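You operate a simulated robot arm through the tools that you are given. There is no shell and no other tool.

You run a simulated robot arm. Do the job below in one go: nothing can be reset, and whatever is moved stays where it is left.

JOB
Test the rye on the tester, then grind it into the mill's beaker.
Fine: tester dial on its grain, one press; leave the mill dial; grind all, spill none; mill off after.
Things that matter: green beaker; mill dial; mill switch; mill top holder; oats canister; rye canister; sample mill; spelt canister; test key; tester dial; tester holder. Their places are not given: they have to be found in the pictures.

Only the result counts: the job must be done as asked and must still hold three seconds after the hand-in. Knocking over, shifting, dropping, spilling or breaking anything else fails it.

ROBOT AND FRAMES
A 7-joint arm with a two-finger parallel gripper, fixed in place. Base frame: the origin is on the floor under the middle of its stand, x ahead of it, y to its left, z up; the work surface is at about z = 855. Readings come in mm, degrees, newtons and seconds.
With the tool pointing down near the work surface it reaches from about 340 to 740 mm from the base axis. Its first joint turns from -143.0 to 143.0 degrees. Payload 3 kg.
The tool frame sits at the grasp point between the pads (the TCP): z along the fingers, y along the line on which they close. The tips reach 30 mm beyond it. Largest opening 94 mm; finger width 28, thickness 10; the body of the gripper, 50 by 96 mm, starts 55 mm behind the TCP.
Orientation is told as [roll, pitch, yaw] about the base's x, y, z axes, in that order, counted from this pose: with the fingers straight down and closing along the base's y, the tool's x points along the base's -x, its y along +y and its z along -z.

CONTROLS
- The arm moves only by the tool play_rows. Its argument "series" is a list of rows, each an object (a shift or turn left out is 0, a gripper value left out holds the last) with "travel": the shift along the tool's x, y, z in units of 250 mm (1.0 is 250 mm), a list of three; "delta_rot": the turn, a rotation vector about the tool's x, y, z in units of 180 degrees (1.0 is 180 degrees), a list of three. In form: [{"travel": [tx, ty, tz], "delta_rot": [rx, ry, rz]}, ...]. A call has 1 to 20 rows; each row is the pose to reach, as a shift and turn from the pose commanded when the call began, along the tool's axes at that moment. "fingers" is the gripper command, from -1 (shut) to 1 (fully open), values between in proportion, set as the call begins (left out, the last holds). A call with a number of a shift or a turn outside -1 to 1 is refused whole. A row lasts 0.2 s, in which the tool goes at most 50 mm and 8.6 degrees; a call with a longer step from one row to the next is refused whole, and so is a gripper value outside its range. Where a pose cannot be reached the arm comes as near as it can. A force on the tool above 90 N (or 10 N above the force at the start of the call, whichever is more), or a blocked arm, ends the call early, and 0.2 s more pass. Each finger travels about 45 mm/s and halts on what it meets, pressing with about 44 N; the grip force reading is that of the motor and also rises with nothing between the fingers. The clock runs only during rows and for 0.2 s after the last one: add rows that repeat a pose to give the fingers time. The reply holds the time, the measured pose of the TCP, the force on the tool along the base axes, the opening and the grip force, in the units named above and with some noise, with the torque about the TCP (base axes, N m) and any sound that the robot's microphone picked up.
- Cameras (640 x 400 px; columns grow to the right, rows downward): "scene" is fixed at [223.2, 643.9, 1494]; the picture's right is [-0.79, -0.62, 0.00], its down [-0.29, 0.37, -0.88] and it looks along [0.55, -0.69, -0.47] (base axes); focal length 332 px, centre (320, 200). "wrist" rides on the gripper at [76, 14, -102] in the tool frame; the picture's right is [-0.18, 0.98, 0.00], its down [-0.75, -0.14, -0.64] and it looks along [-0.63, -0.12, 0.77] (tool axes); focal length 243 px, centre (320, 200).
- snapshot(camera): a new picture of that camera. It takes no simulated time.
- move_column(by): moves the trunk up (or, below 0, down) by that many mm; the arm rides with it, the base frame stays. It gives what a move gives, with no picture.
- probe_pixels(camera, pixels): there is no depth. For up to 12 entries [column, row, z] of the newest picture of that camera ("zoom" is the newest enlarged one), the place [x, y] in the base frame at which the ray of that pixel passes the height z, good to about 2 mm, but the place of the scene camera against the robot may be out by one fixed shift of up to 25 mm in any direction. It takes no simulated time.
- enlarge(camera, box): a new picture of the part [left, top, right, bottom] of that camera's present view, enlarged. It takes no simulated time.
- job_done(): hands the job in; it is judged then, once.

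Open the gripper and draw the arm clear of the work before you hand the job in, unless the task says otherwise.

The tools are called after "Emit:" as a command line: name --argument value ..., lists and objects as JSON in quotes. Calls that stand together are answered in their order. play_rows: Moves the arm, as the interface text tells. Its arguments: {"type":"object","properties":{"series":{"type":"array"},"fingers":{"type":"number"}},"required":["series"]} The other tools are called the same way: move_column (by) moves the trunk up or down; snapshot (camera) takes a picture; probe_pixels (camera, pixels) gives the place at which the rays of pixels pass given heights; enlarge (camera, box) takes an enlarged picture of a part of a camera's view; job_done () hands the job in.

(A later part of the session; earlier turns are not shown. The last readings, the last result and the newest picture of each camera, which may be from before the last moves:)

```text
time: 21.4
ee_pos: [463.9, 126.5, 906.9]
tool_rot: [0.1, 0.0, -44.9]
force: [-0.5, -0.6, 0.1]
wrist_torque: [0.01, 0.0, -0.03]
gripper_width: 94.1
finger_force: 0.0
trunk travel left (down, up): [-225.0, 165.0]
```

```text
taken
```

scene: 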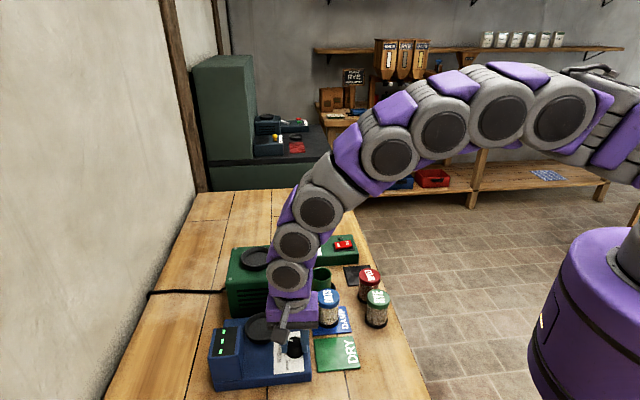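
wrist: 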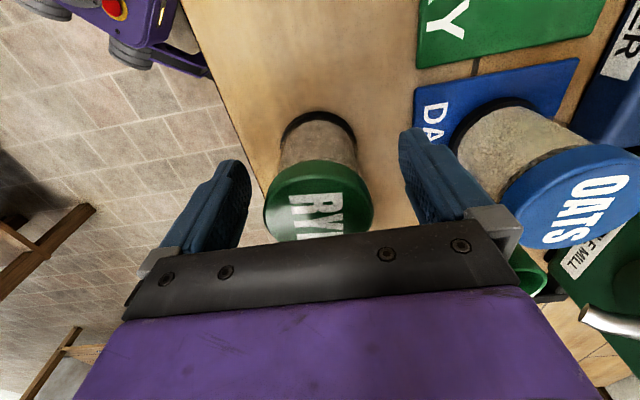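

The canister sits centred between the fingers (lid spanning columns 263–374). I close on it.

Emit:
play_rows --series '[{"travel": [0, 0, 0]}, {"travel": [0, 0, 0]}, {"travel": [0, 0, 0]}, {"travel": [0, 0, 0]}, {"travel": [0, 0, 0]}]' --fingers -1

Emit:
snapshot --camera "wrist"

```text
time: 22.6
ee_pos: [464.5, 126.4, 905.7]
tool_rot: [0.0, 0.0, -44.9]
force: [0.6, 0.0, 1.1]
wrist_torque: [-0.01, -0.03, 0.01]
gripper_width: 55.3
finger_force: 44.4
trunk travel left (down, up): [-225.0, 165.0]
```

```text
taken
```

wrist: 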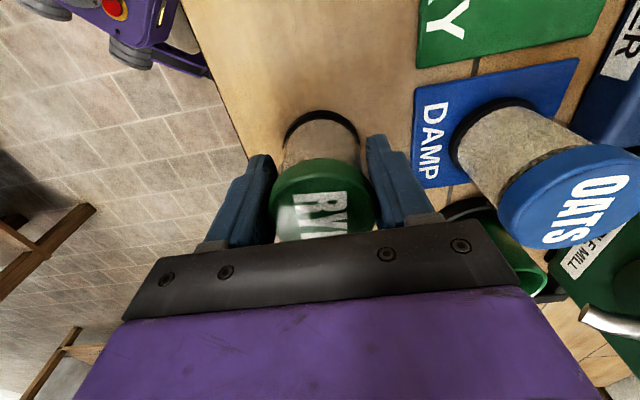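

Grip holds at 55.3 mm with no side force. I lift slowly to TCP z≈1010 and check that the canister hangs straight.

Emit:
play_rows --series '[{"travel": [0, 0, -0.04]}, {"travel": [0, 0, -0.1]}, {"travel": [0, 0, -0.2]}, {"travel": [0, 0, -0.32]}, {"travel": [0, 0, -0.42]}, {"travel": [0, 0, -0.42]}]'

Emit:
snapshot --camera "wrist"

Emit:
snapshot --camera "scene"

```text
time: 24.0
ee_pos: [462.1, 126.4, 1012.4]
tool_rot: [0.0, 0.0, -44.9]
force: [-0.3, 0.2, -2.4]
wrist_torque: [0.01, -0.02, -0.03]
gripper_width: 55.6
finger_force: 43.7
trunk travel left (down, up): [-225.0, 165.0]
```

```text
taken
```

wrist: 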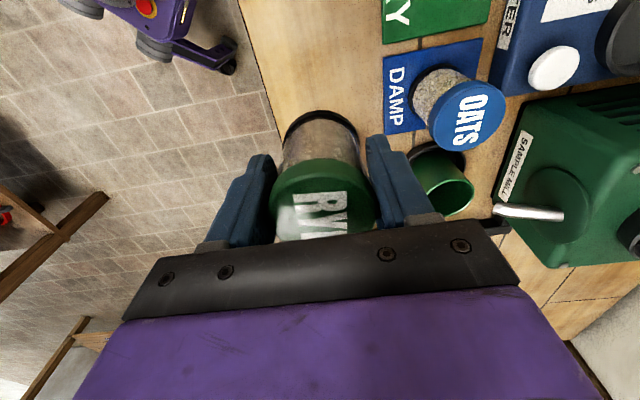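

```text
taken
```

scene: 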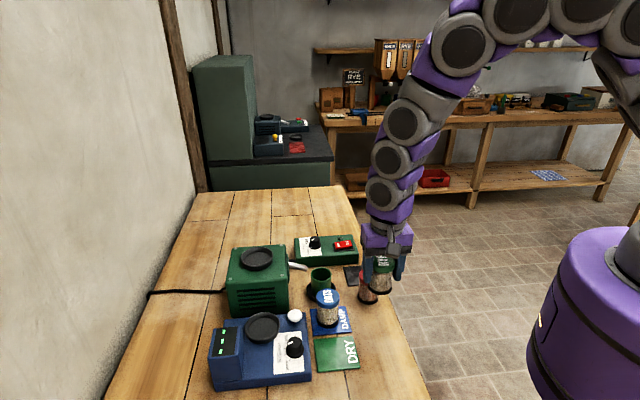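

The canister hangs straight and the spelt can is still upright. I carry it toward the tester, stopping short of the holder so the camera can see the holder beside the canister.

Emit:
play_rows --series '[{"travel": [0.01, 0.12, -0.03]}, {"travel": [0.02, 0.27, -0.072]}, {"travel": [0.035, 0.42, -0.072]}, {"travel": [0.05, 0.57, -0.072]}, {"travel": [0.06, 0.72, -0.072]}, {"travel": [0.0735, 0.854, -0.072]}, {"travel": [0.0735, 0.854, -0.072]}, {"travel": [0.0735, 0.854, -0.072]}]'

Emit:
snapshot --camera "wrist"

Emit:
enlarge --camera "wrist" --box '[240, 0, 496, 160]'

```text
time: 25.8
ee_pos: [602.3, 289.5, 1030.1]
tool_rot: [0.0, 0.0, -45.0]
force: [-0.2, -0.9, -2.4]
wrist_torque: [0.03, 0.02, -0.02]
gripper_width: 55.8
finger_force: 44.0
trunk travel left (down, up): [-225.0, 165.0]
```

```text
taken
```

wrist: 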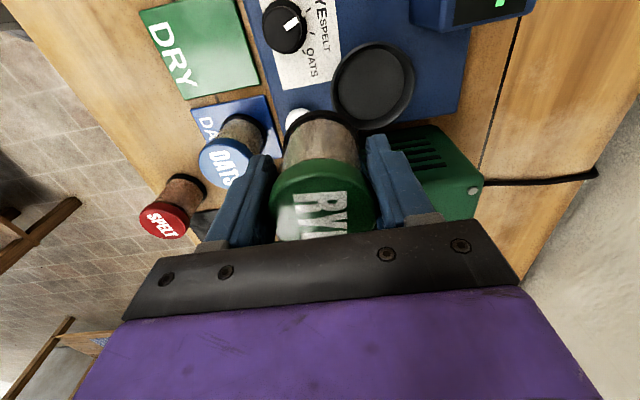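

```text
2.50 times, centred on (368, 80) of wrist
```

zoom: 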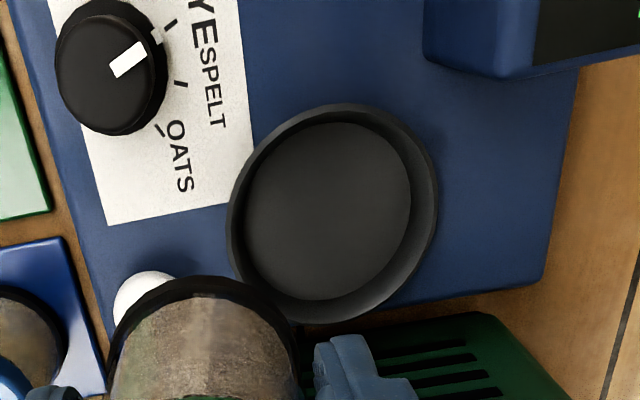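

The holder's rim centre is at about (373,86), clear of the display box. I enlarge the gripped canister to learn its offset from the TCP along tool x.

Emit:
enlarge --camera "wrist" --box '[232, 95, 408, 205]'

Emit:
probe_pixels --camera "wrist" --pixels '[[373.2, 85.6, 892], [373.2, 85.6, 886], [371.2, 84.6, 884], [320, 188, 1030]]'

```text
3.64 times, centred on (320, 150) of wrist
```

zoom: 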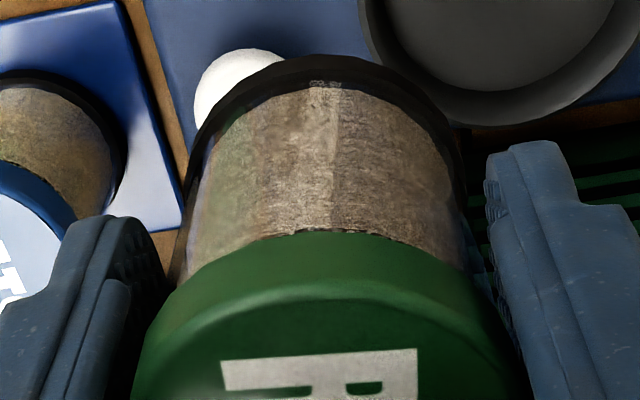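

```text
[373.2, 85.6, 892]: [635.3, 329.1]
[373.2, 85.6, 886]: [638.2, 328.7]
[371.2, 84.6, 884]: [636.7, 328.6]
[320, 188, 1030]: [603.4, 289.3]
```

Offsets: the canister centre sits about 3 mm toward −tool x from the TCP, and the holder is about (+34,+39) mm from the TCP. I move over the holder and lower to TCP z≈945, then check.

Emit:
play_rows --series '[{"travel": [0.01, 0.1, 0]}, {"travel": [0.0263, 0.2033, 0]}, {"travel": [0.0263, 0.2033, 0.1]}, {"travel": [0.0263, 0.2033, 0.2]}, {"travel": [0.0263, 0.2033, 0.28]}, {"travel": [0.0263, 0.2033, 0.34]}, {"travel": [0.0263, 0.2033, 0.34]}]'

Emit:
snapshot --camera "wrist"

Emit:
snapshot --camera "scene"

Emit:
enlarge --camera "scene" --box '[200, 270, 328, 350]'

```text
time: 27.4
ee_pos: [634.0, 332.2, 943.7]
tool_rot: [-0.1, 0.0, -44.9]
force: [0.4, 0.0, -1.4]
wrist_torque: [0.02, -0.02, 0.01]
gripper_width: 55.4
finger_force: 44.4
trunk travel left (down, up): [-225.0, 165.0]
```

```text
taken
```

wrist: 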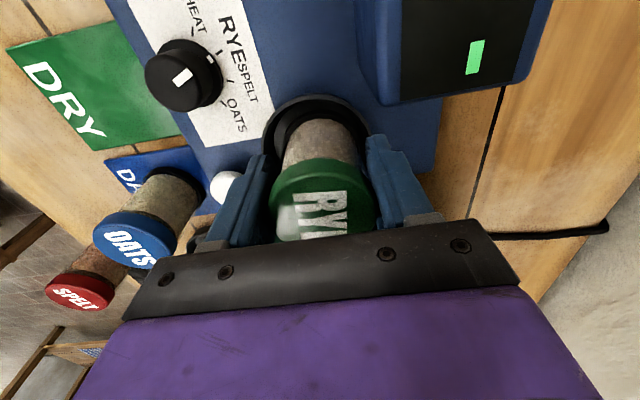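

```text
taken
```

scene: 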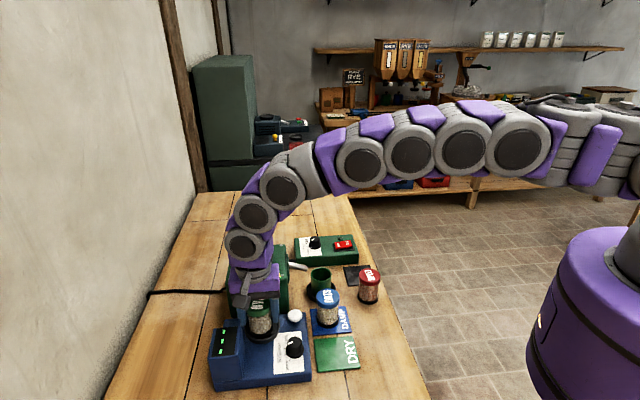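

```text
5.00 times, centred on (264, 310) of scene
```

zoom: 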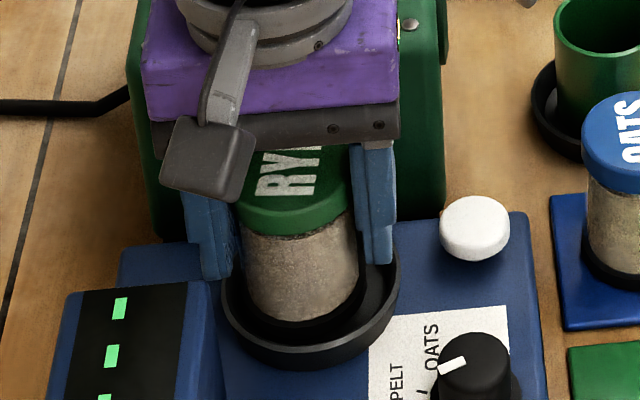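

The canister base hovers inside the holder's outline. I enlarge the wrist view to check the margins between base and rim.

Emit:
enlarge --camera "wrist" --box '[240, 70, 400, 170]'

```text
4.00 times, centred on (320, 120) of wrist
```

zoom: 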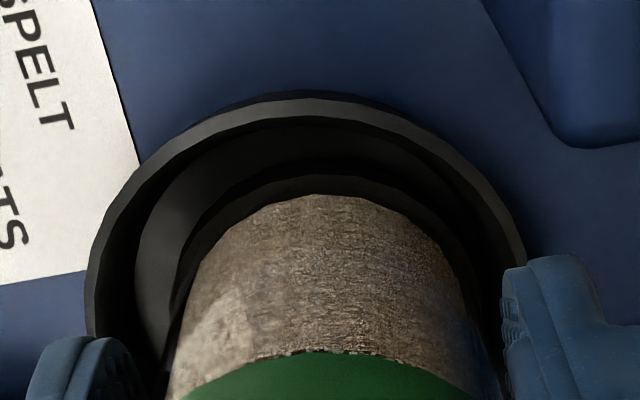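

The base looks about 2–3 mm too far right (+tool y) in the holder; I shift −2.5 mm in tool y, +1 mm in tool x and lower 6 mm.

Emit:
play_rows --series '[{"travel": [0.004, -0.01, 0]}, {"travel": [0.004, -0.01, 0.012]}, {"travel": [0.004, -0.01, 0.024]}, {"travel": [0.004, -0.01, 0.024]}]'

Emit:
enlarge --camera "wrist" --box '[240, 70, 400, 170]'

```text
time: 28.4
ee_pos: [630.9, 331.1, 940.7]
tool_rot: [0.2, -0.1, -44.9]
force: [2.6, 2.7, 11.2]
wrist_torque: [-0.12, 0.0, 0.05]
gripper_width: 55.4
finger_force: 43.7
trunk travel left (down, up): [-225.0, 165.0]
```

```text
4.00 times, centred on (320, 120) of wrist
```

zoom: 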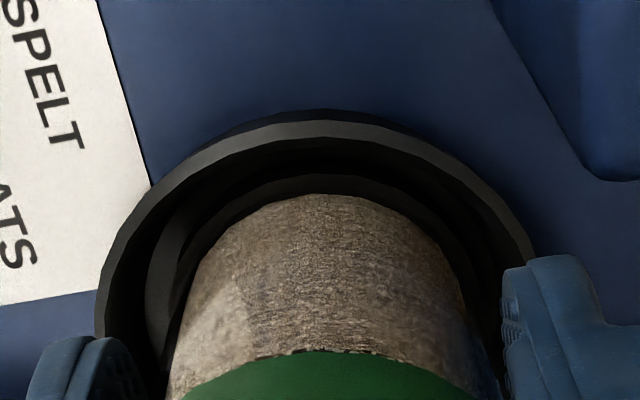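

Contact of about 12 N at TCP z≈940.7. I press 1.5 mm further to see whether it is solidly seated.

Emit:
play_rows --series '[{"travel": [0, 0, 0.006]}, {"travel": [0, 0, 0.006]}]'

Emit:
snapshot --camera "scene"

Emit:
enlarge --camera "scene" --box '[200, 270, 328, 350]'

```text
time: 29.0
ee_pos: [631.5, 331.5, 938.3]
tool_rot: [0.2, 0.0, -45.0]
force: [10.0, 1.3, 29.9]
wrist_torque: [-0.14, -0.16, 0.15]
gripper_width: 55.6
finger_force: 43.5
trunk travel left (down, up): [-225.0, 165.0]
```

```text
taken
```

scene: 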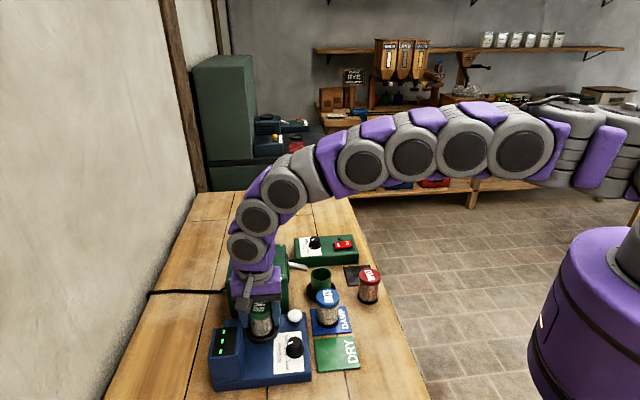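

```text
5.00 times, centred on (264, 310) of scene
```

zoom: 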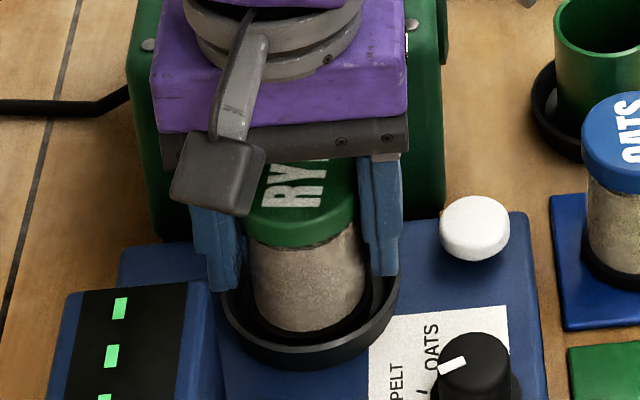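

It is solidly seated (30 N at 938). I ease off 2 mm, open to about 74 mm and rise straight up.

Emit:
play_rows --series '[{"travel": [0, 0, -0.01]}, {"travel": [0, 0, -0.01]}]'

Emit:
play_rows --series '[{"travel": [0, 0, 0]}, {"travel": [0, 0, 0]}, {"travel": [0, 0, -0.08]}, {"travel": [0, 0, -0.2]}, {"travel": [0, 0, -0.36]}, {"travel": [0, 0, -0.5]}, {"travel": [0, 0, -0.5]}]' --fingers 0.58

Emit:
snapshot --camera "wrist"

Emit:
enlarge --camera "wrist" --box '[220, 20, 460, 170]'

```text
time: 29.6
ee_pos: [631.2, 330.5, 938.7]
tool_rot: [0.0, 0.0, -44.9]
force: [4.6, -3.5, 9.6]
wrist_torque: [-0.16, -0.44, 0.0]
gripper_width: 54.6
finger_force: 43.8
trunk travel left (down, up): [-225.0, 165.0]
```

```text
time: 31.2
ee_pos: [632.1, 332.2, 1064.3]
tool_rot: [0.0, 0.0, -44.9]
force: [0.2, 0.3, -0.8]
wrist_torque: [0.0, -0.01, 0.01]
gripper_width: 74.4
finger_force: 0.0
trunk travel left (down, up): [-225.0, 165.0]
```

```text
taken
```

wrist: 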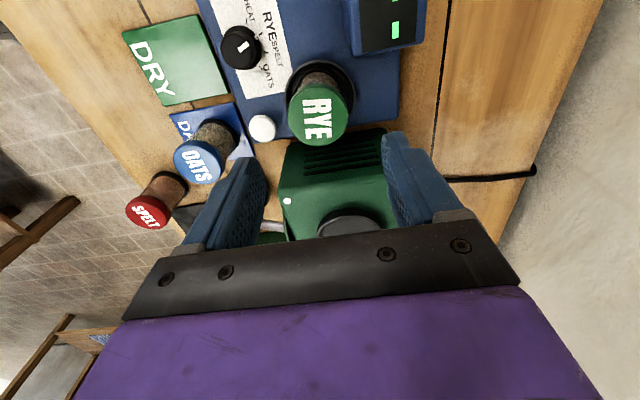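

```text
2.67 times, centred on (340, 95) of wrist
```

zoom: 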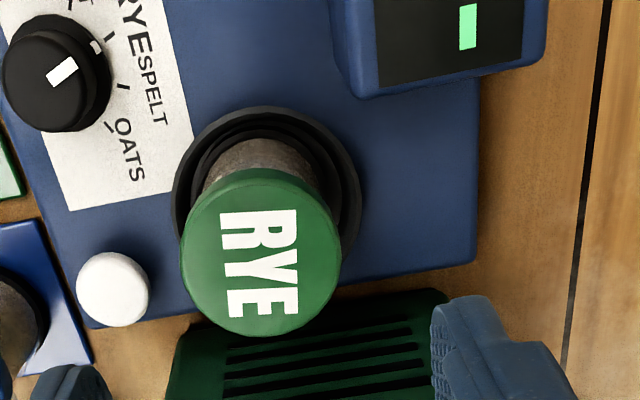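

The canister now stands upright in the tester holder. I locate the white key at (262,128) in this view before pressing it.

Emit:
probe_pixels --camera "wrist" --pixels '[[262, 128.4, 895], [262, 128.4, 890], [320, 188, 1064], [317.5, 112, 961], [325, 83, 892]]'

```text
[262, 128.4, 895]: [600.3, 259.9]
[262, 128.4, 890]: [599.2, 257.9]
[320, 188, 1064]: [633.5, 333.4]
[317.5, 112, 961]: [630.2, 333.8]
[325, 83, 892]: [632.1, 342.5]
```

The lid centre computes to about 5–7 mm toward −e2 of the holder centre, so I check in the scene view whether the canister is seated flat.

Emit:
snapshot --camera "scene"

Emit:
enlarge --camera "scene" --box '[216, 290, 312, 350]'

Emit:
enlarge --camera "wrist" --box '[270, 50, 366, 110]'

```text
taken
```

scene: 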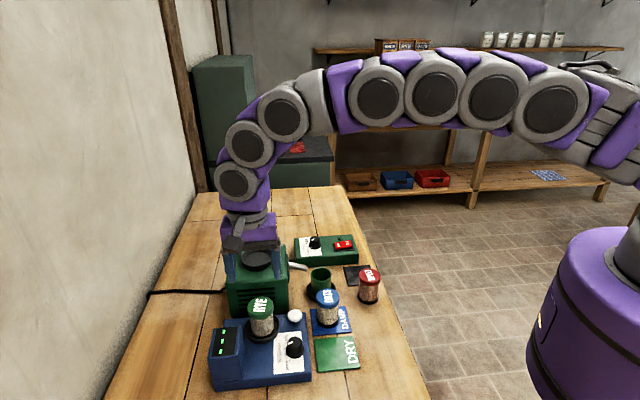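

```text
6.67 times, centred on (264, 320) of scene
```

zoom: 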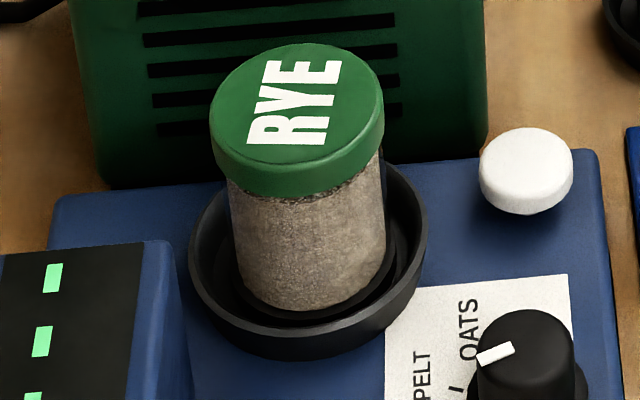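

```text
6.67 times, centred on (318, 80) of wrist
```

zoom: 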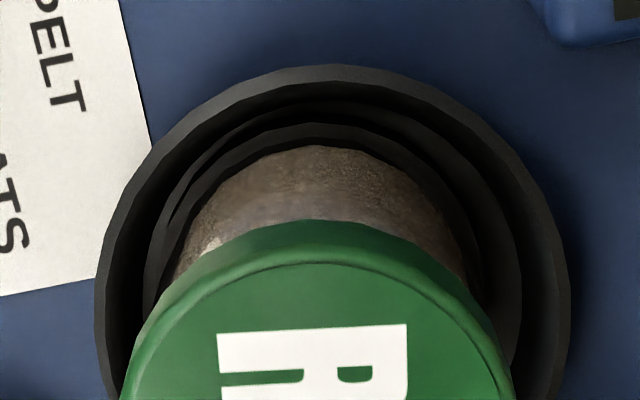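

The canister axis matches the vertical vanishing direction and its base ring lies inside the holder floor, so it is seated flat. I close the gripper and move above the key at about (600,260.5), stopping with tips ~35 mm above it.

Emit:
play_rows --series '[{"travel": [-0.035, -0.1, 0]}, {"travel": [-0.07, -0.2, 0]}, {"travel": [-0.1117, -0.297, 0]}, {"travel": [-0.1117, -0.297, 0.13]}, {"travel": [-0.1117, -0.297, 0.26]}, {"travel": [-0.1117, -0.297, 0.396]}, {"travel": [-0.1117, -0.297, 0.396]}]' --fingers -1

Emit:
snapshot --camera "wrist"

Emit:
snapshot --camera "scene"

Emit:
enlarge --camera "scene" --box '[230, 260, 358, 340]'

```text
time: 32.8
ee_pos: [599.0, 257.3, 966.1]
tool_rot: [0.0, 0.0, -44.9]
force: [-0.5, 0.1, -0.3]
wrist_torque: [0.02, 0.01, -0.02]
gripper_width: 0.0
finger_force: 33.3
trunk travel left (down, up): [-225.0, 165.0]
```

```text
taken
```

wrist: 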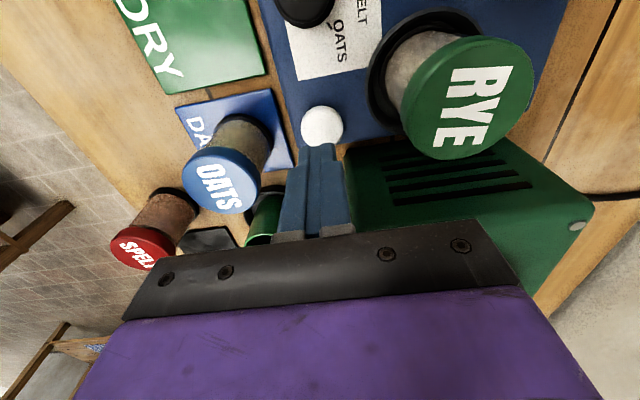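

```text
taken
```

scene: 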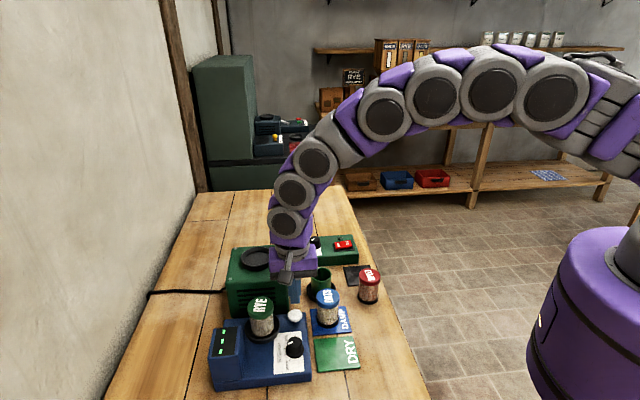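

```text
5.00 times, centred on (294, 300) of scene
```

zoom: 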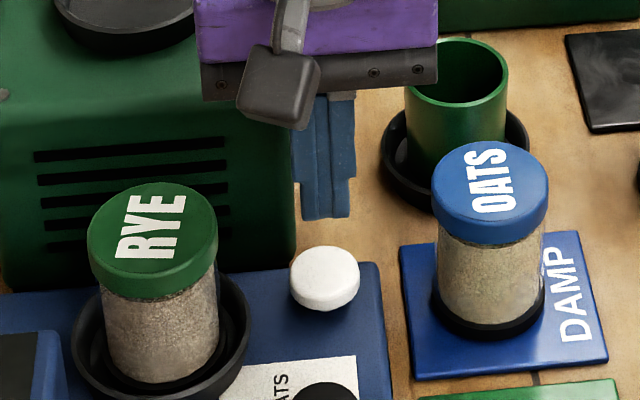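

The key (centre ≈(322,128)) is within about 2.5 mm of the tool axis. I shift +2 mm in tool x and descend until tips are ~3 mm above the key.

Emit:
play_rows --series '[{"travel": [0.008, 0, 0.05]}, {"travel": [0.008, 0, 0.1]}, {"travel": [0.008, 0, 0.14]}, {"travel": [0.008, 0, 0.148]}, {"travel": [0.008, 0, 0.148]}]'

Emit:
snapshot --camera "scene"

Emit:
enlarge --camera "scene" --box '[230, 260, 358, 340]'

Emit:
snapshot --camera "wrist"

```text
time: 34.0
ee_pos: [599.4, 259.9, 927.5]
tool_rot: [0.0, 0.0, -44.9]
force: [0.2, -0.5, 1.8]
wrist_torque: [-0.02, -0.03, -0.01]
gripper_width: 0.2
finger_force: 33.2
trunk travel left (down, up): [-225.0, 165.0]
```

```text
taken
```

scene: 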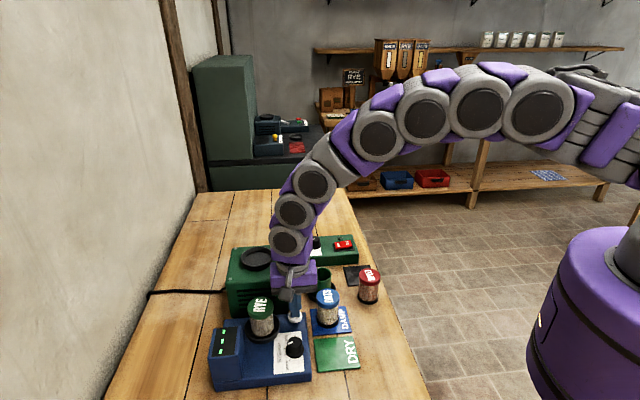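

```text
5.00 times, centred on (294, 300) of scene
```

zoom: 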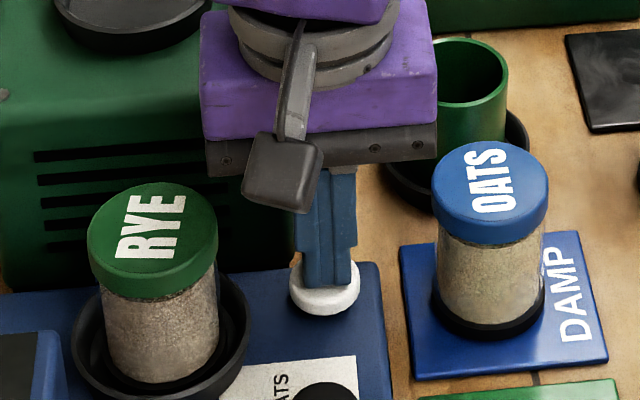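

```text
taken
```

wrist: 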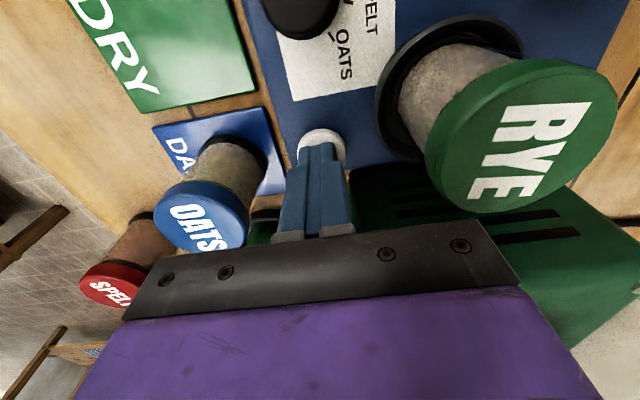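

Tips are right above the key (force ≈2 N). I press down 4 mm gradually and watch force and sound.

Emit:
play_rows --series '[{"travel": [0, 0, 0.008]}, {"travel": [0, 0, 0.016]}, {"travel": [0, 0, 0.016]}]'

Emit:
snapshot --camera "scene"

Emit:
enlarge --camera "scene" --box '[200, 280, 328, 360]'

```text
time: 34.8
ee_pos: [598.9, 258.8, 925.1]
tool_rot: [0.1, -0.1, -45.0]
force: [1.8, -1.4, 5.4]
wrist_torque: [-0.05, -0.04, 0.02]
gripper_width: 0.0
finger_force: 32.8
trunk travel left (down, up): [-225.0, 165.0]
heard: click
```

```text
taken
```

scene: 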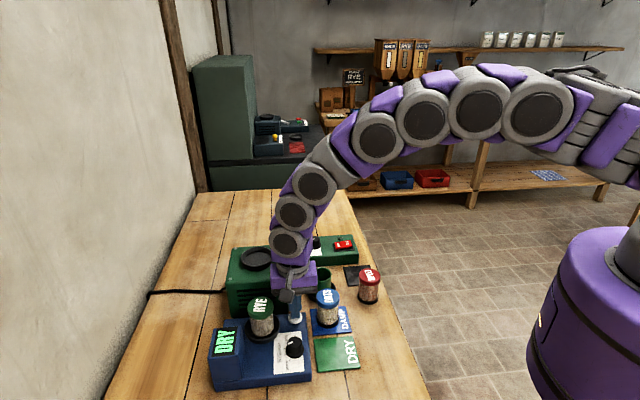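

```text
5.00 times, centred on (264, 320) of scene
```

zoom: 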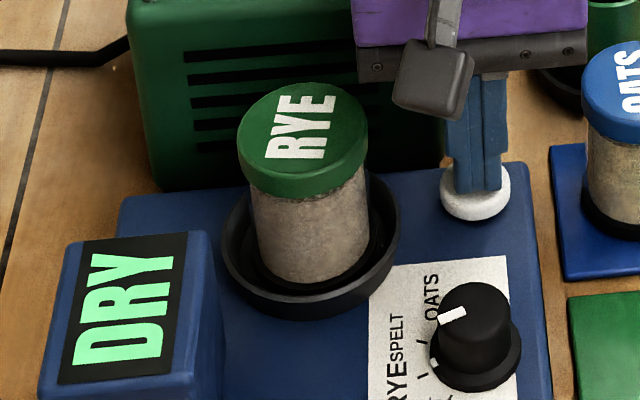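

A click was heard and the display reads "DRY" — one press done. I rise straight up off the key.

Emit:
play_rows --series '[{"travel": [0, 0, -0.03]}, {"travel": [0, 0, -0.15]}, {"travel": [0, 0, -0.3]}, {"travel": [0, 0, -0.45]}, {"travel": [0, 0, -0.56]}, {"travel": [0, 0, -0.56]}]'

Emit:
snapshot --camera "scene"

Emit:
snapshot --camera "wrist"

```text
time: 36.2
ee_pos: [594.7, 261.6, 1062.6]
tool_rot: [-0.1, 0.0, -44.9]
force: [-1.1, -0.8, -0.6]
wrist_torque: [0.01, -0.01, 0.0]
gripper_width: 0.1
finger_force: 32.8
trunk travel left (down, up): [-225.0, 165.0]
```

```text
taken
```

scene: 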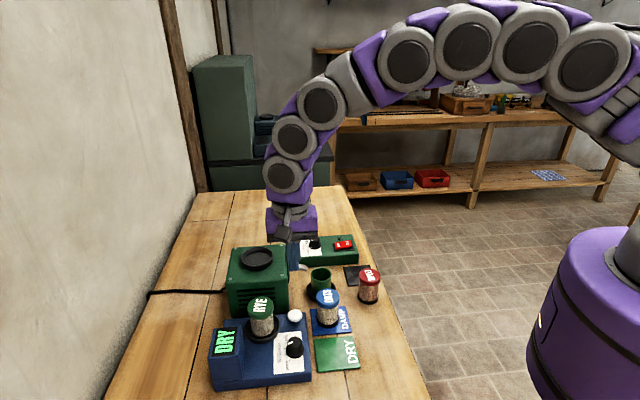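

```text
taken
```

wrist: 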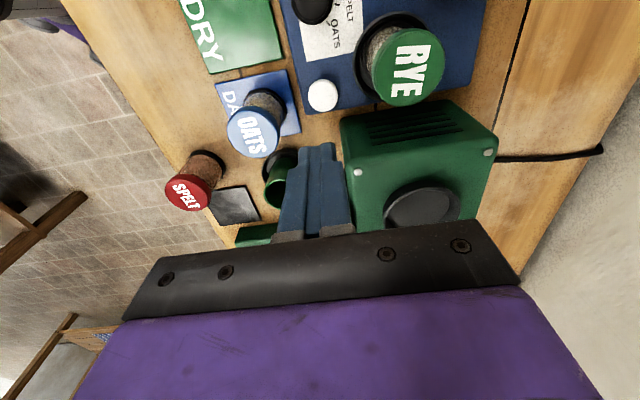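

I test whether the arm can reach the mill's top holder (≈(736,240)) with the empty, closed gripper at z≈1062 before carrying anything there.

Emit:
play_rows --series '[{"travel": [-0.115, 0.085, 0]}, {"travel": [-0.23, 0.17, 0]}, {"travel": [-0.345, 0.254, 0]}, {"travel": [-0.461, 0.3386, 0]}, {"travel": [-0.461, 0.3386, 0]}, {"travel": [-0.461, 0.3386, 0]}]' --fingers 1

Emit:
snapshot --camera "wrist"

Emit:
enlarge --camera "wrist" --box '[224, 40, 416, 160]'

```text
time: 37.6
ee_pos: [726.1, 234.4, 1063.3]
tool_rot: [-0.1, 0.0, -44.9]
force: [-0.8, 0.6, -1.0]
wrist_torque: [-0.01, -0.01, -0.02]
gripper_width: 94.1
finger_force: 0.1
out of reach, approached as far as the arm can: row 4, 5, 6
trunk travel left (down, up): [-225.0, 165.0]
```

```text
taken
```

wrist: 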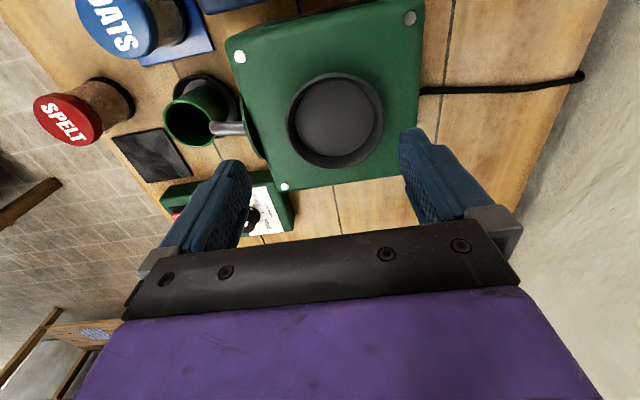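

```text
3.33 times, centred on (320, 100) of wrist
```

zoom: 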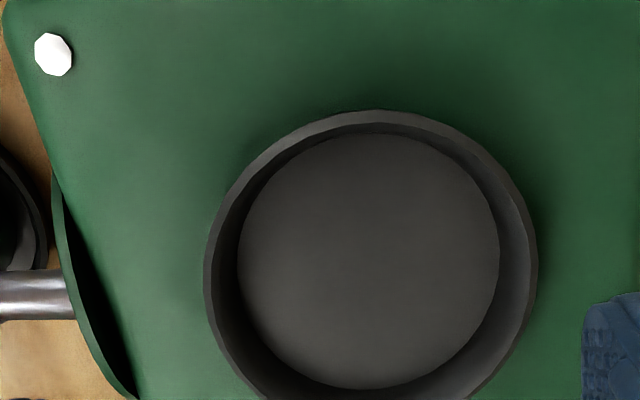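

The holder centre computes to about (735,241), but the arm stopped at (726,234), ~11 mm short at this height. I raise 60 mm to see how the reach changes with height relative to the trunk.

Emit:
play_rows --series '[{"travel": [0, 0, -0.12]}, {"travel": [0, 0, -0.24]}, {"travel": [0, 0, -0.24]}]'

```text
time: 38.4
ee_pos: [723.4, 230.1, 1123.5]
tool_rot: [-0.1, -0.1, -44.9]
force: [-0.3, 0.4, -0.5]
wrist_torque: [0.01, 0.01, 0.0]
gripper_width: 94.0
finger_force: 0.0
out of reach, approached as far as the arm can: row 1, 2, 3
trunk travel left (down, up): [-225.0, 165.0]
```

Reach barely changes with height (759 mm at z 1123, 763 at z 1063), so the holder at ≈774 mm needs a slight outward tilt of the tool. I test a 4° tilt toward the radial direction while going back down 60 mm.

Emit:
play_rows --series '[{"travel": [0, 0, 0.12], "delta_rot": [-0.0099, -0.005, 0]}, {"travel": [0, 0, 0.24], "delta_rot": [-0.0198, -0.01, 0]}, {"travel": [0, 0, 0.24], "delta_rot": [-0.0198, -0.01, 0]}, {"travel": [0, 0, 0.24], "delta_rot": [-0.0198, -0.01, 0]}]'

```text
time: 39.4
ee_pos: [720.8, 232.0, 1061.4]
tool_rot: [3.5, -1.8, -45.0]
force: [0.0, 0.6, -0.1]
wrist_torque: [-0.03, 0.04, -0.04]
gripper_width: 94.1
finger_force: 0.1
trunk travel left (down, up): [-225.0, 165.0]
```

The tilt came out as intended (≈3.9° toward the radial direction) and the commanded pose is the clipped one. I now push outward to (735,241) to see if it is reachable with this tilt.

Emit:
play_rows --series '[{"travel": [-0.0147, 0.0673, 0.0046]}, {"travel": [-0.0147, 0.0673, 0.0046]}, {"travel": [-0.0147, 0.0673, 0.0046]}]'

```text
time: 40.2
ee_pos: [734.9, 241.3, 1062.2]
tool_rot: [3.4, -1.8, -45.0]
force: [0.8, -0.2, -0.5]
wrist_torque: [-0.02, 0.01, 0.03]
gripper_width: 94.0
finger_force: 0.0
trunk travel left (down, up): [-225.0, 165.0]
```

Reachable with the 4° tilt. I also check reach at the placing height by lowering 27 mm here (tips stay ≥15 mm above the rim) and view the holder.

Emit:
play_rows --series '[{"travel": [0.0034, -0.0067, 0.1077]}, {"travel": [0.0034, -0.0067, 0.1077]}, {"travel": [0.0034, -0.0067, 0.1077]}]'

Emit:
snapshot --camera "wrist"

Emit:
enlarge --camera "wrist" --box '[224, 40, 416, 160]'

Emit:
snapshot --camera "scene"

Emit:
enlarge --camera "scene" --box '[200, 200, 360, 300]'

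```text
time: 41.0
ee_pos: [733.2, 240.5, 1035.2]
tool_rot: [3.5, -1.7, -45.0]
force: [-0.4, 0.2, 0.4]
wrist_torque: [0.0, 0.02, -0.02]
gripper_width: 93.8
finger_force: 0.0
trunk travel left (down, up): [-225.0, 165.0]
```

```text
taken
```

wrist: 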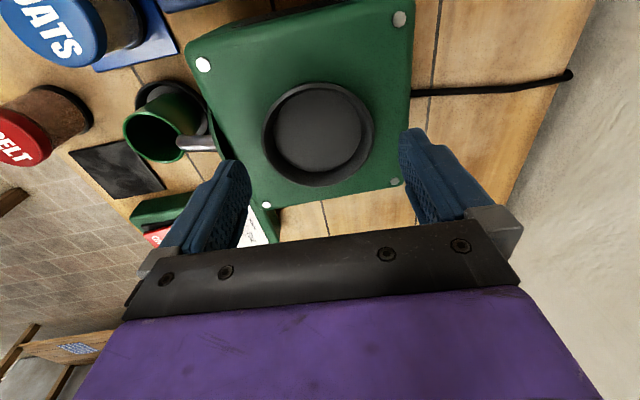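

```text
3.33 times, centred on (320, 100) of wrist
```

zoom: 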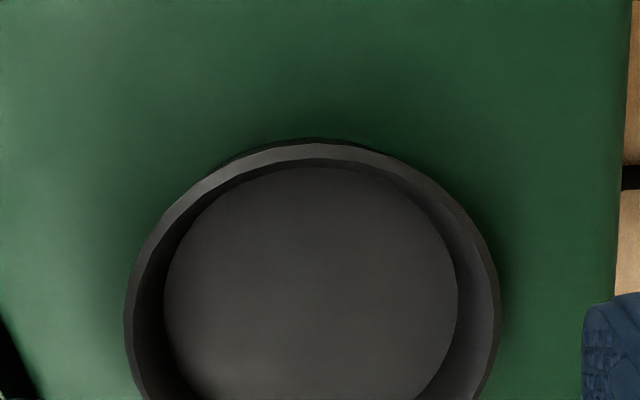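

```text
taken
```

scene: 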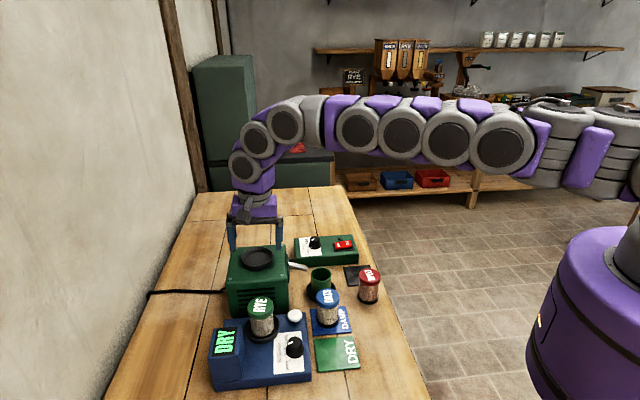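

```text
4.00 times, centred on (280, 250) of scene
```

zoom: 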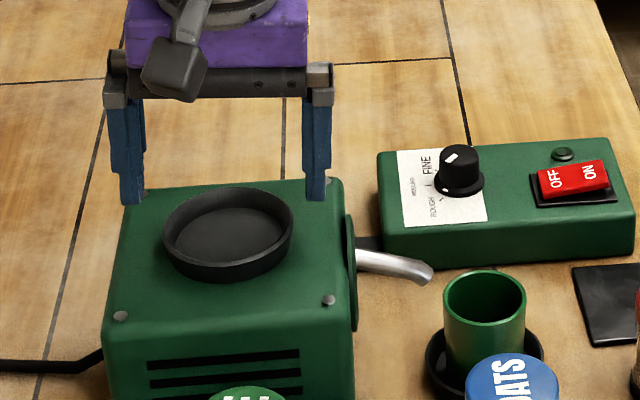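

At z 1035 the tilted tool still reaches the holder. For picking up I will use the same tilted orientation so the canister is vertical in both places; first I back off, untilt and rise.

Emit:
play_rows --series '[{"travel": [0.03, 0.001, -0.12], "delta_rot": [0.0066, 0.0033, 0]}, {"travel": [0.11, 0.002, -0.21], "delta_rot": [0.0132, 0.0066, 0]}, {"travel": [0.203, 0.003, -0.287], "delta_rot": [0.0198, 0.01, 0]}, {"travel": [0.203, 0.003, -0.287], "delta_rot": [0.0198, 0.01, 0]}]'

```text
time: 42.0
ee_pos: [691.9, 273.7, 1104.3]
tool_rot: [0.0, 0.0, -44.9]
force: [-0.5, 0.7, -0.2]
wrist_torque: [0.04, 0.05, 0.0]
gripper_width: 93.7
finger_force: 0.1
trunk travel left (down, up): [-225.0, 165.0]
```

Now I go above the rye canister on the tester while turning yaw from −45° to +30°.

Emit:
play_rows --series '[{"travel": [0.035, -0.001, 0.01], "delta_rot": [0, 0, -0.0463]}, {"travel": [0.07, -0.002, 0.02], "delta_rot": [0, 0, -0.0926]}, {"travel": [0.105, -0.004, 0.03], "delta_rot": [0, 0, -0.1389]}, {"travel": [0.14, -0.005, 0.04], "delta_rot": [0, 0, -0.1852]}, {"travel": [0.175, -0.006, 0.05], "delta_rot": [0, 0, -0.2315]}, {"travel": [0.21, -0.007, 0.06], "delta_rot": [0, 0, -0.2778]}, {"travel": [0.245, -0.009, 0.075], "delta_rot": [0, 0, -0.3241]}, {"travel": [0.28, -0.01, 0.085], "delta_rot": [0, 0, -0.3704]}, {"travel": [0.317, -0.011, 0.096], "delta_rot": [0, 0, -0.4167]}, {"travel": [0.317, -0.011, 0.096], "delta_rot": [0, 0, -0.4167]}]' --fingers 0.45

Emit:
snapshot --camera "wrist"

Emit:
enlarge --camera "wrist" --box '[220, 20, 460, 170]'

```text
time: 44.2
ee_pos: [635.4, 330.1, 1081.8]
tool_rot: [0.0, 0.0, 30.1]
force: [0.5, 0.9, -0.1]
wrist_torque: [0.02, 0.0, 0.02]
gripper_width: 68.1
finger_force: 0.1
trunk travel left (down, up): [-225.0, 165.0]
```

```text
taken
```

wrist: 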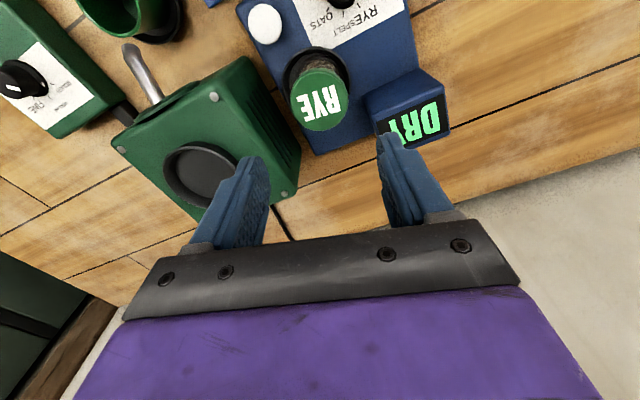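

```text
2.67 times, centred on (340, 95) of wrist
```

zoom: 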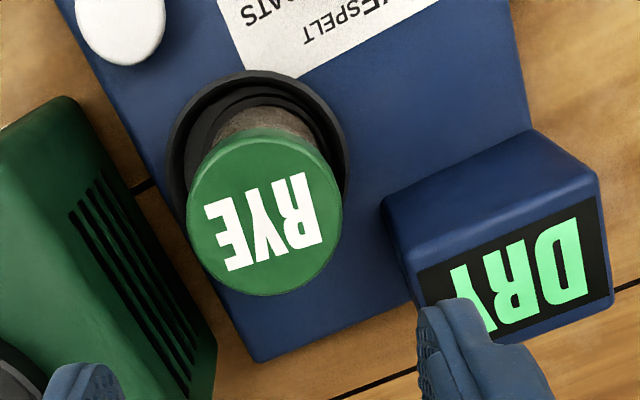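

From this side the display box's face is at a safe distance from where the finger will go. I probe the lid, holder rim and TCP pixel in this view to get consistent relative offsets.

Emit:
probe_pixels --camera "wrist" --pixels '[[319, 99.5, 959], [319, 99.5, 950], [316.6, 82.25, 893], [320, 188, 1082], [363.2, 96.9, 880]]'

Emit:
enlarge --camera "wrist" --box '[272, 40, 368, 100]'

```text
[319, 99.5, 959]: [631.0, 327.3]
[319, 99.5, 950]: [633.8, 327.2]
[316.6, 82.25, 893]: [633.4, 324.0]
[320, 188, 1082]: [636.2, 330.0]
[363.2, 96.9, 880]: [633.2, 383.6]
```

```text
6.67 times, centred on (320, 70) of wrist
```

zoom: 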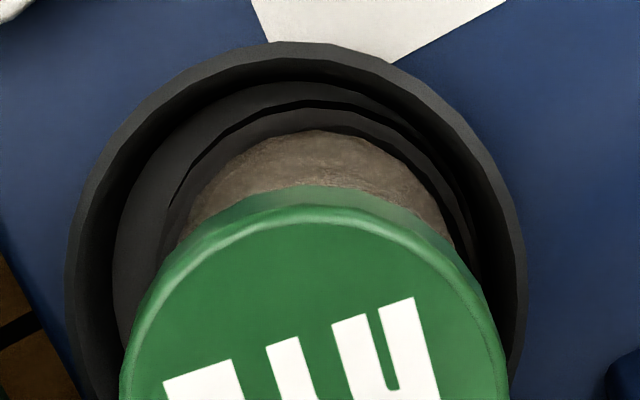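

Lid offset relative to the TCP is about (−5,−2) mm. I apply the 4° outward tilt, correct the position and go down to TCP z≈1000 for a closer check.

Emit:
play_rows --series '[{"travel": [0.0186, 0.0061, 0.1], "delta_rot": [0.0023, -0.011, 0]}, {"travel": [0.0186, 0.0061, 0.2], "delta_rot": [0.00456, -0.02176, 0]}, {"travel": [0.0186, 0.0061, 0.28], "delta_rot": [0.00456, -0.02176, 0]}, {"travel": [0.0186, 0.0061, 0.328], "delta_rot": [0.00456, -0.02176, 0]}, {"travel": [0.0186, 0.0061, 0.328], "delta_rot": [0.00456, -0.02176, 0]}]'

Emit:
snapshot --camera "wrist"

Emit:
enlarge --camera "wrist" --box '[200, 60, 440, 210]'

```text
time: 45.4
ee_pos: [630.8, 327.2, 999.3]
tool_rot: [-0.9, -3.9, 30.1]
force: [0.9, 0.7, 0.6]
wrist_torque: [0.02, 0.03, -0.04]
gripper_width: 68.4
finger_force: 0.1
trunk travel left (down, up): [-225.0, 165.0]
```

```text
taken
```

wrist: 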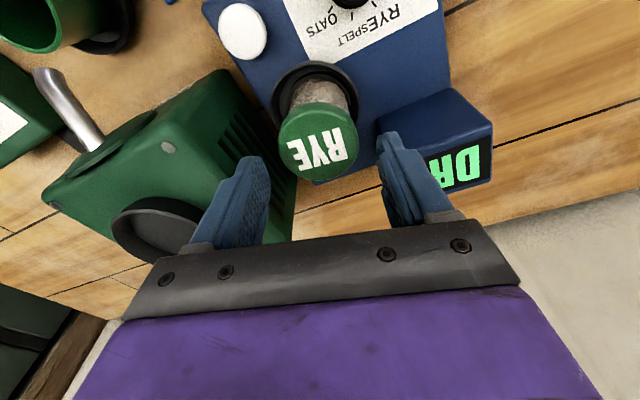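

```text
2.67 times, centred on (320, 135) of wrist
```

zoom: 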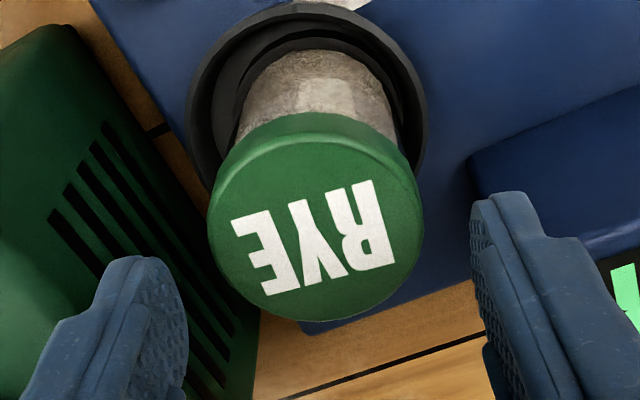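

The lid centre at (318.5,144) is within ~2 mm of where it should be. I make a small correction and descend 60 mm straight to the gripping height.

Emit:
play_rows --series '[{"travel": [0.008, -0.002, 0]}, {"travel": [0.0135, -0.0009, 0.08]}, {"travel": [0.019, 0.0003, 0.16]}, {"travel": [0.0217, 0.0009, 0.2]}, {"travel": [0.0244, 0.0014, 0.2394]}, {"travel": [0.0244, 0.0014, 0.2394]}]'

Emit:
snapshot --camera "wrist"

Emit:
snapshot --camera "scene"

Emit:
enlarge --camera "scene" --box '[200, 270, 328, 350]'

```text
time: 46.8
ee_pos: [628.6, 327.6, 940.2]
tool_rot: [-0.9, -3.8, 30.1]
force: [-0.3, -0.6, 0.3]
wrist_torque: [-0.02, -0.01, -0.04]
gripper_width: 68.3
finger_force: 0.1
trunk travel left (down, up): [-225.0, 165.0]
```

```text
taken
```

wrist: 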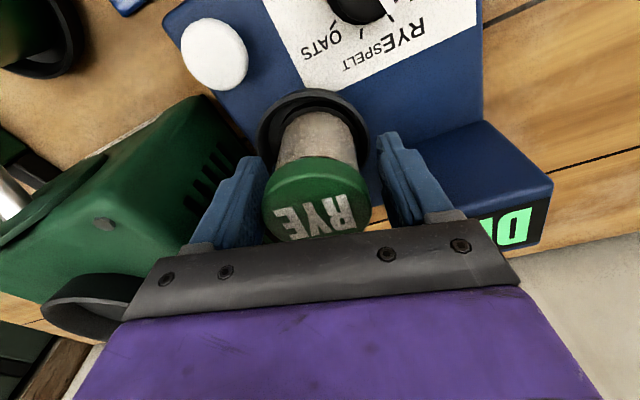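

```text
taken
```

scene: 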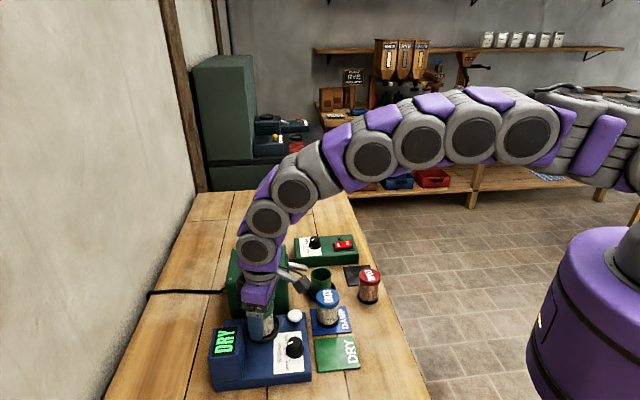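

```text
5.00 times, centred on (264, 310) of scene
```

zoom: 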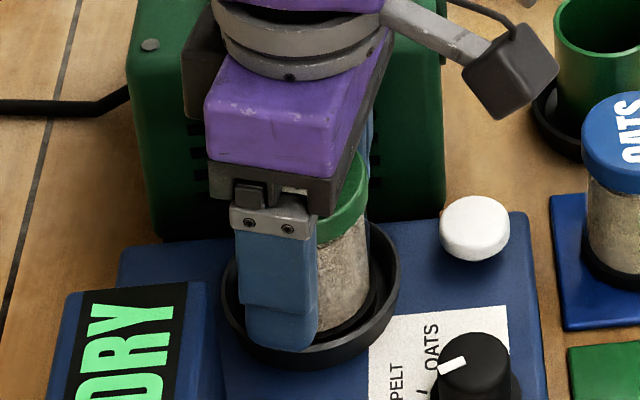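

The lid (columns 264–372) is between the fingers with clearance both sides. I close the gripper.

Emit:
play_rows --series '[{"travel": [0, 0, 0]}, {"travel": [0, 0, 0]}, {"travel": [0, 0, 0]}, {"travel": [0, 0, 0]}]' --fingers -1

Emit:
snapshot --camera "wrist"

Emit:
enlarge --camera "wrist" --box '[224, 70, 416, 190]'

```text
time: 47.8
ee_pos: [630.2, 327.5, 940.1]
tool_rot: [-0.9, -4.0, 30.1]
force: [3.3, -0.1, 2.8]
wrist_torque: [0.09, -0.06, -0.01]
gripper_width: 54.7
finger_force: 43.9
trunk travel left (down, up): [-225.0, 165.0]
```

```text
taken
```

wrist: 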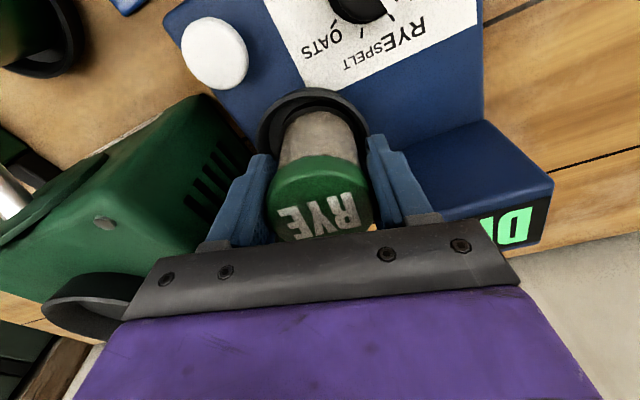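

```text
3.33 times, centred on (320, 130) of wrist
```

zoom: 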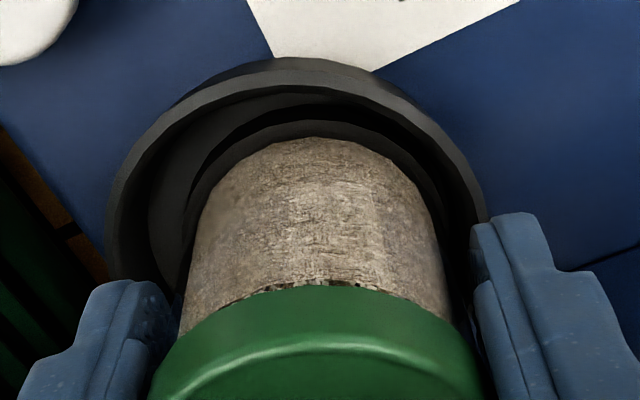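

Gripped at 54.7 mm with the canister about 3–4 mm outward of the TCP. I lift straight up 115 mm in the same orientation.

Emit:
play_rows --series '[{"travel": [-0.0031, -0.0007, -0.046]}, {"travel": [-0.0078, -0.0016, -0.115]}, {"travel": [-0.0157, -0.0033, -0.23]}, {"travel": [-0.0235, -0.0049, -0.345]}, {"travel": [-0.0314, -0.0066, -0.459]}, {"travel": [-0.0314, -0.0066, -0.459]}, {"travel": [-0.0314, -0.0066, -0.459]}]'

Emit:
snapshot --camera "wrist"

Emit:
snapshot --camera "scene"

Emit:
enlarge --camera "scene" --box '[200, 240, 328, 320]'

```text
time: 49.4
ee_pos: [628.8, 330.1, 1056.0]
tool_rot: [-0.9, -3.9, 30.1]
force: [-0.3, 0.1, -2.1]
wrist_torque: [-0.02, 0.01, 0.01]
gripper_width: 54.6
finger_force: 43.4
trunk travel left (down, up): [-225.0, 165.0]
```

```text
taken
```

wrist: 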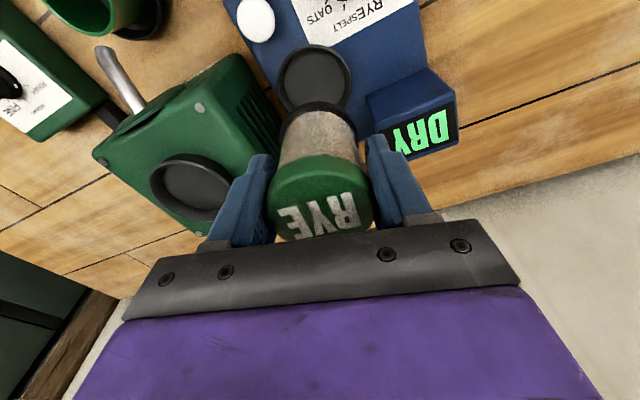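

```text
taken
```

scene: 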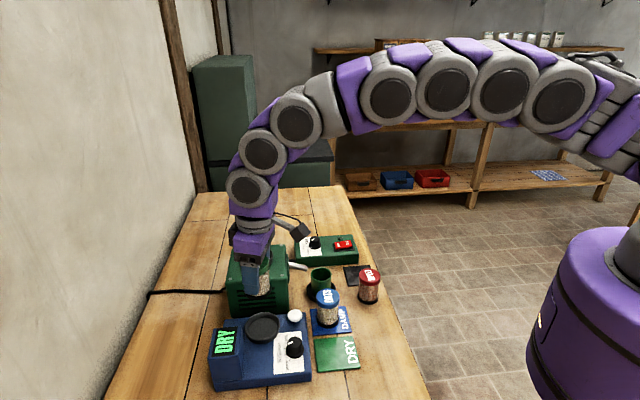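

```text
5.00 times, centred on (264, 280) of scene
```

zoom: 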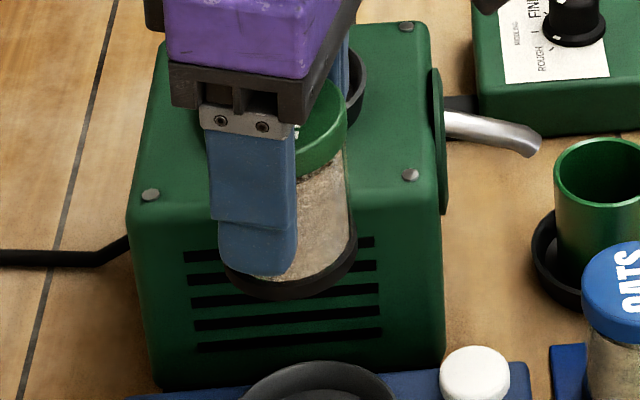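

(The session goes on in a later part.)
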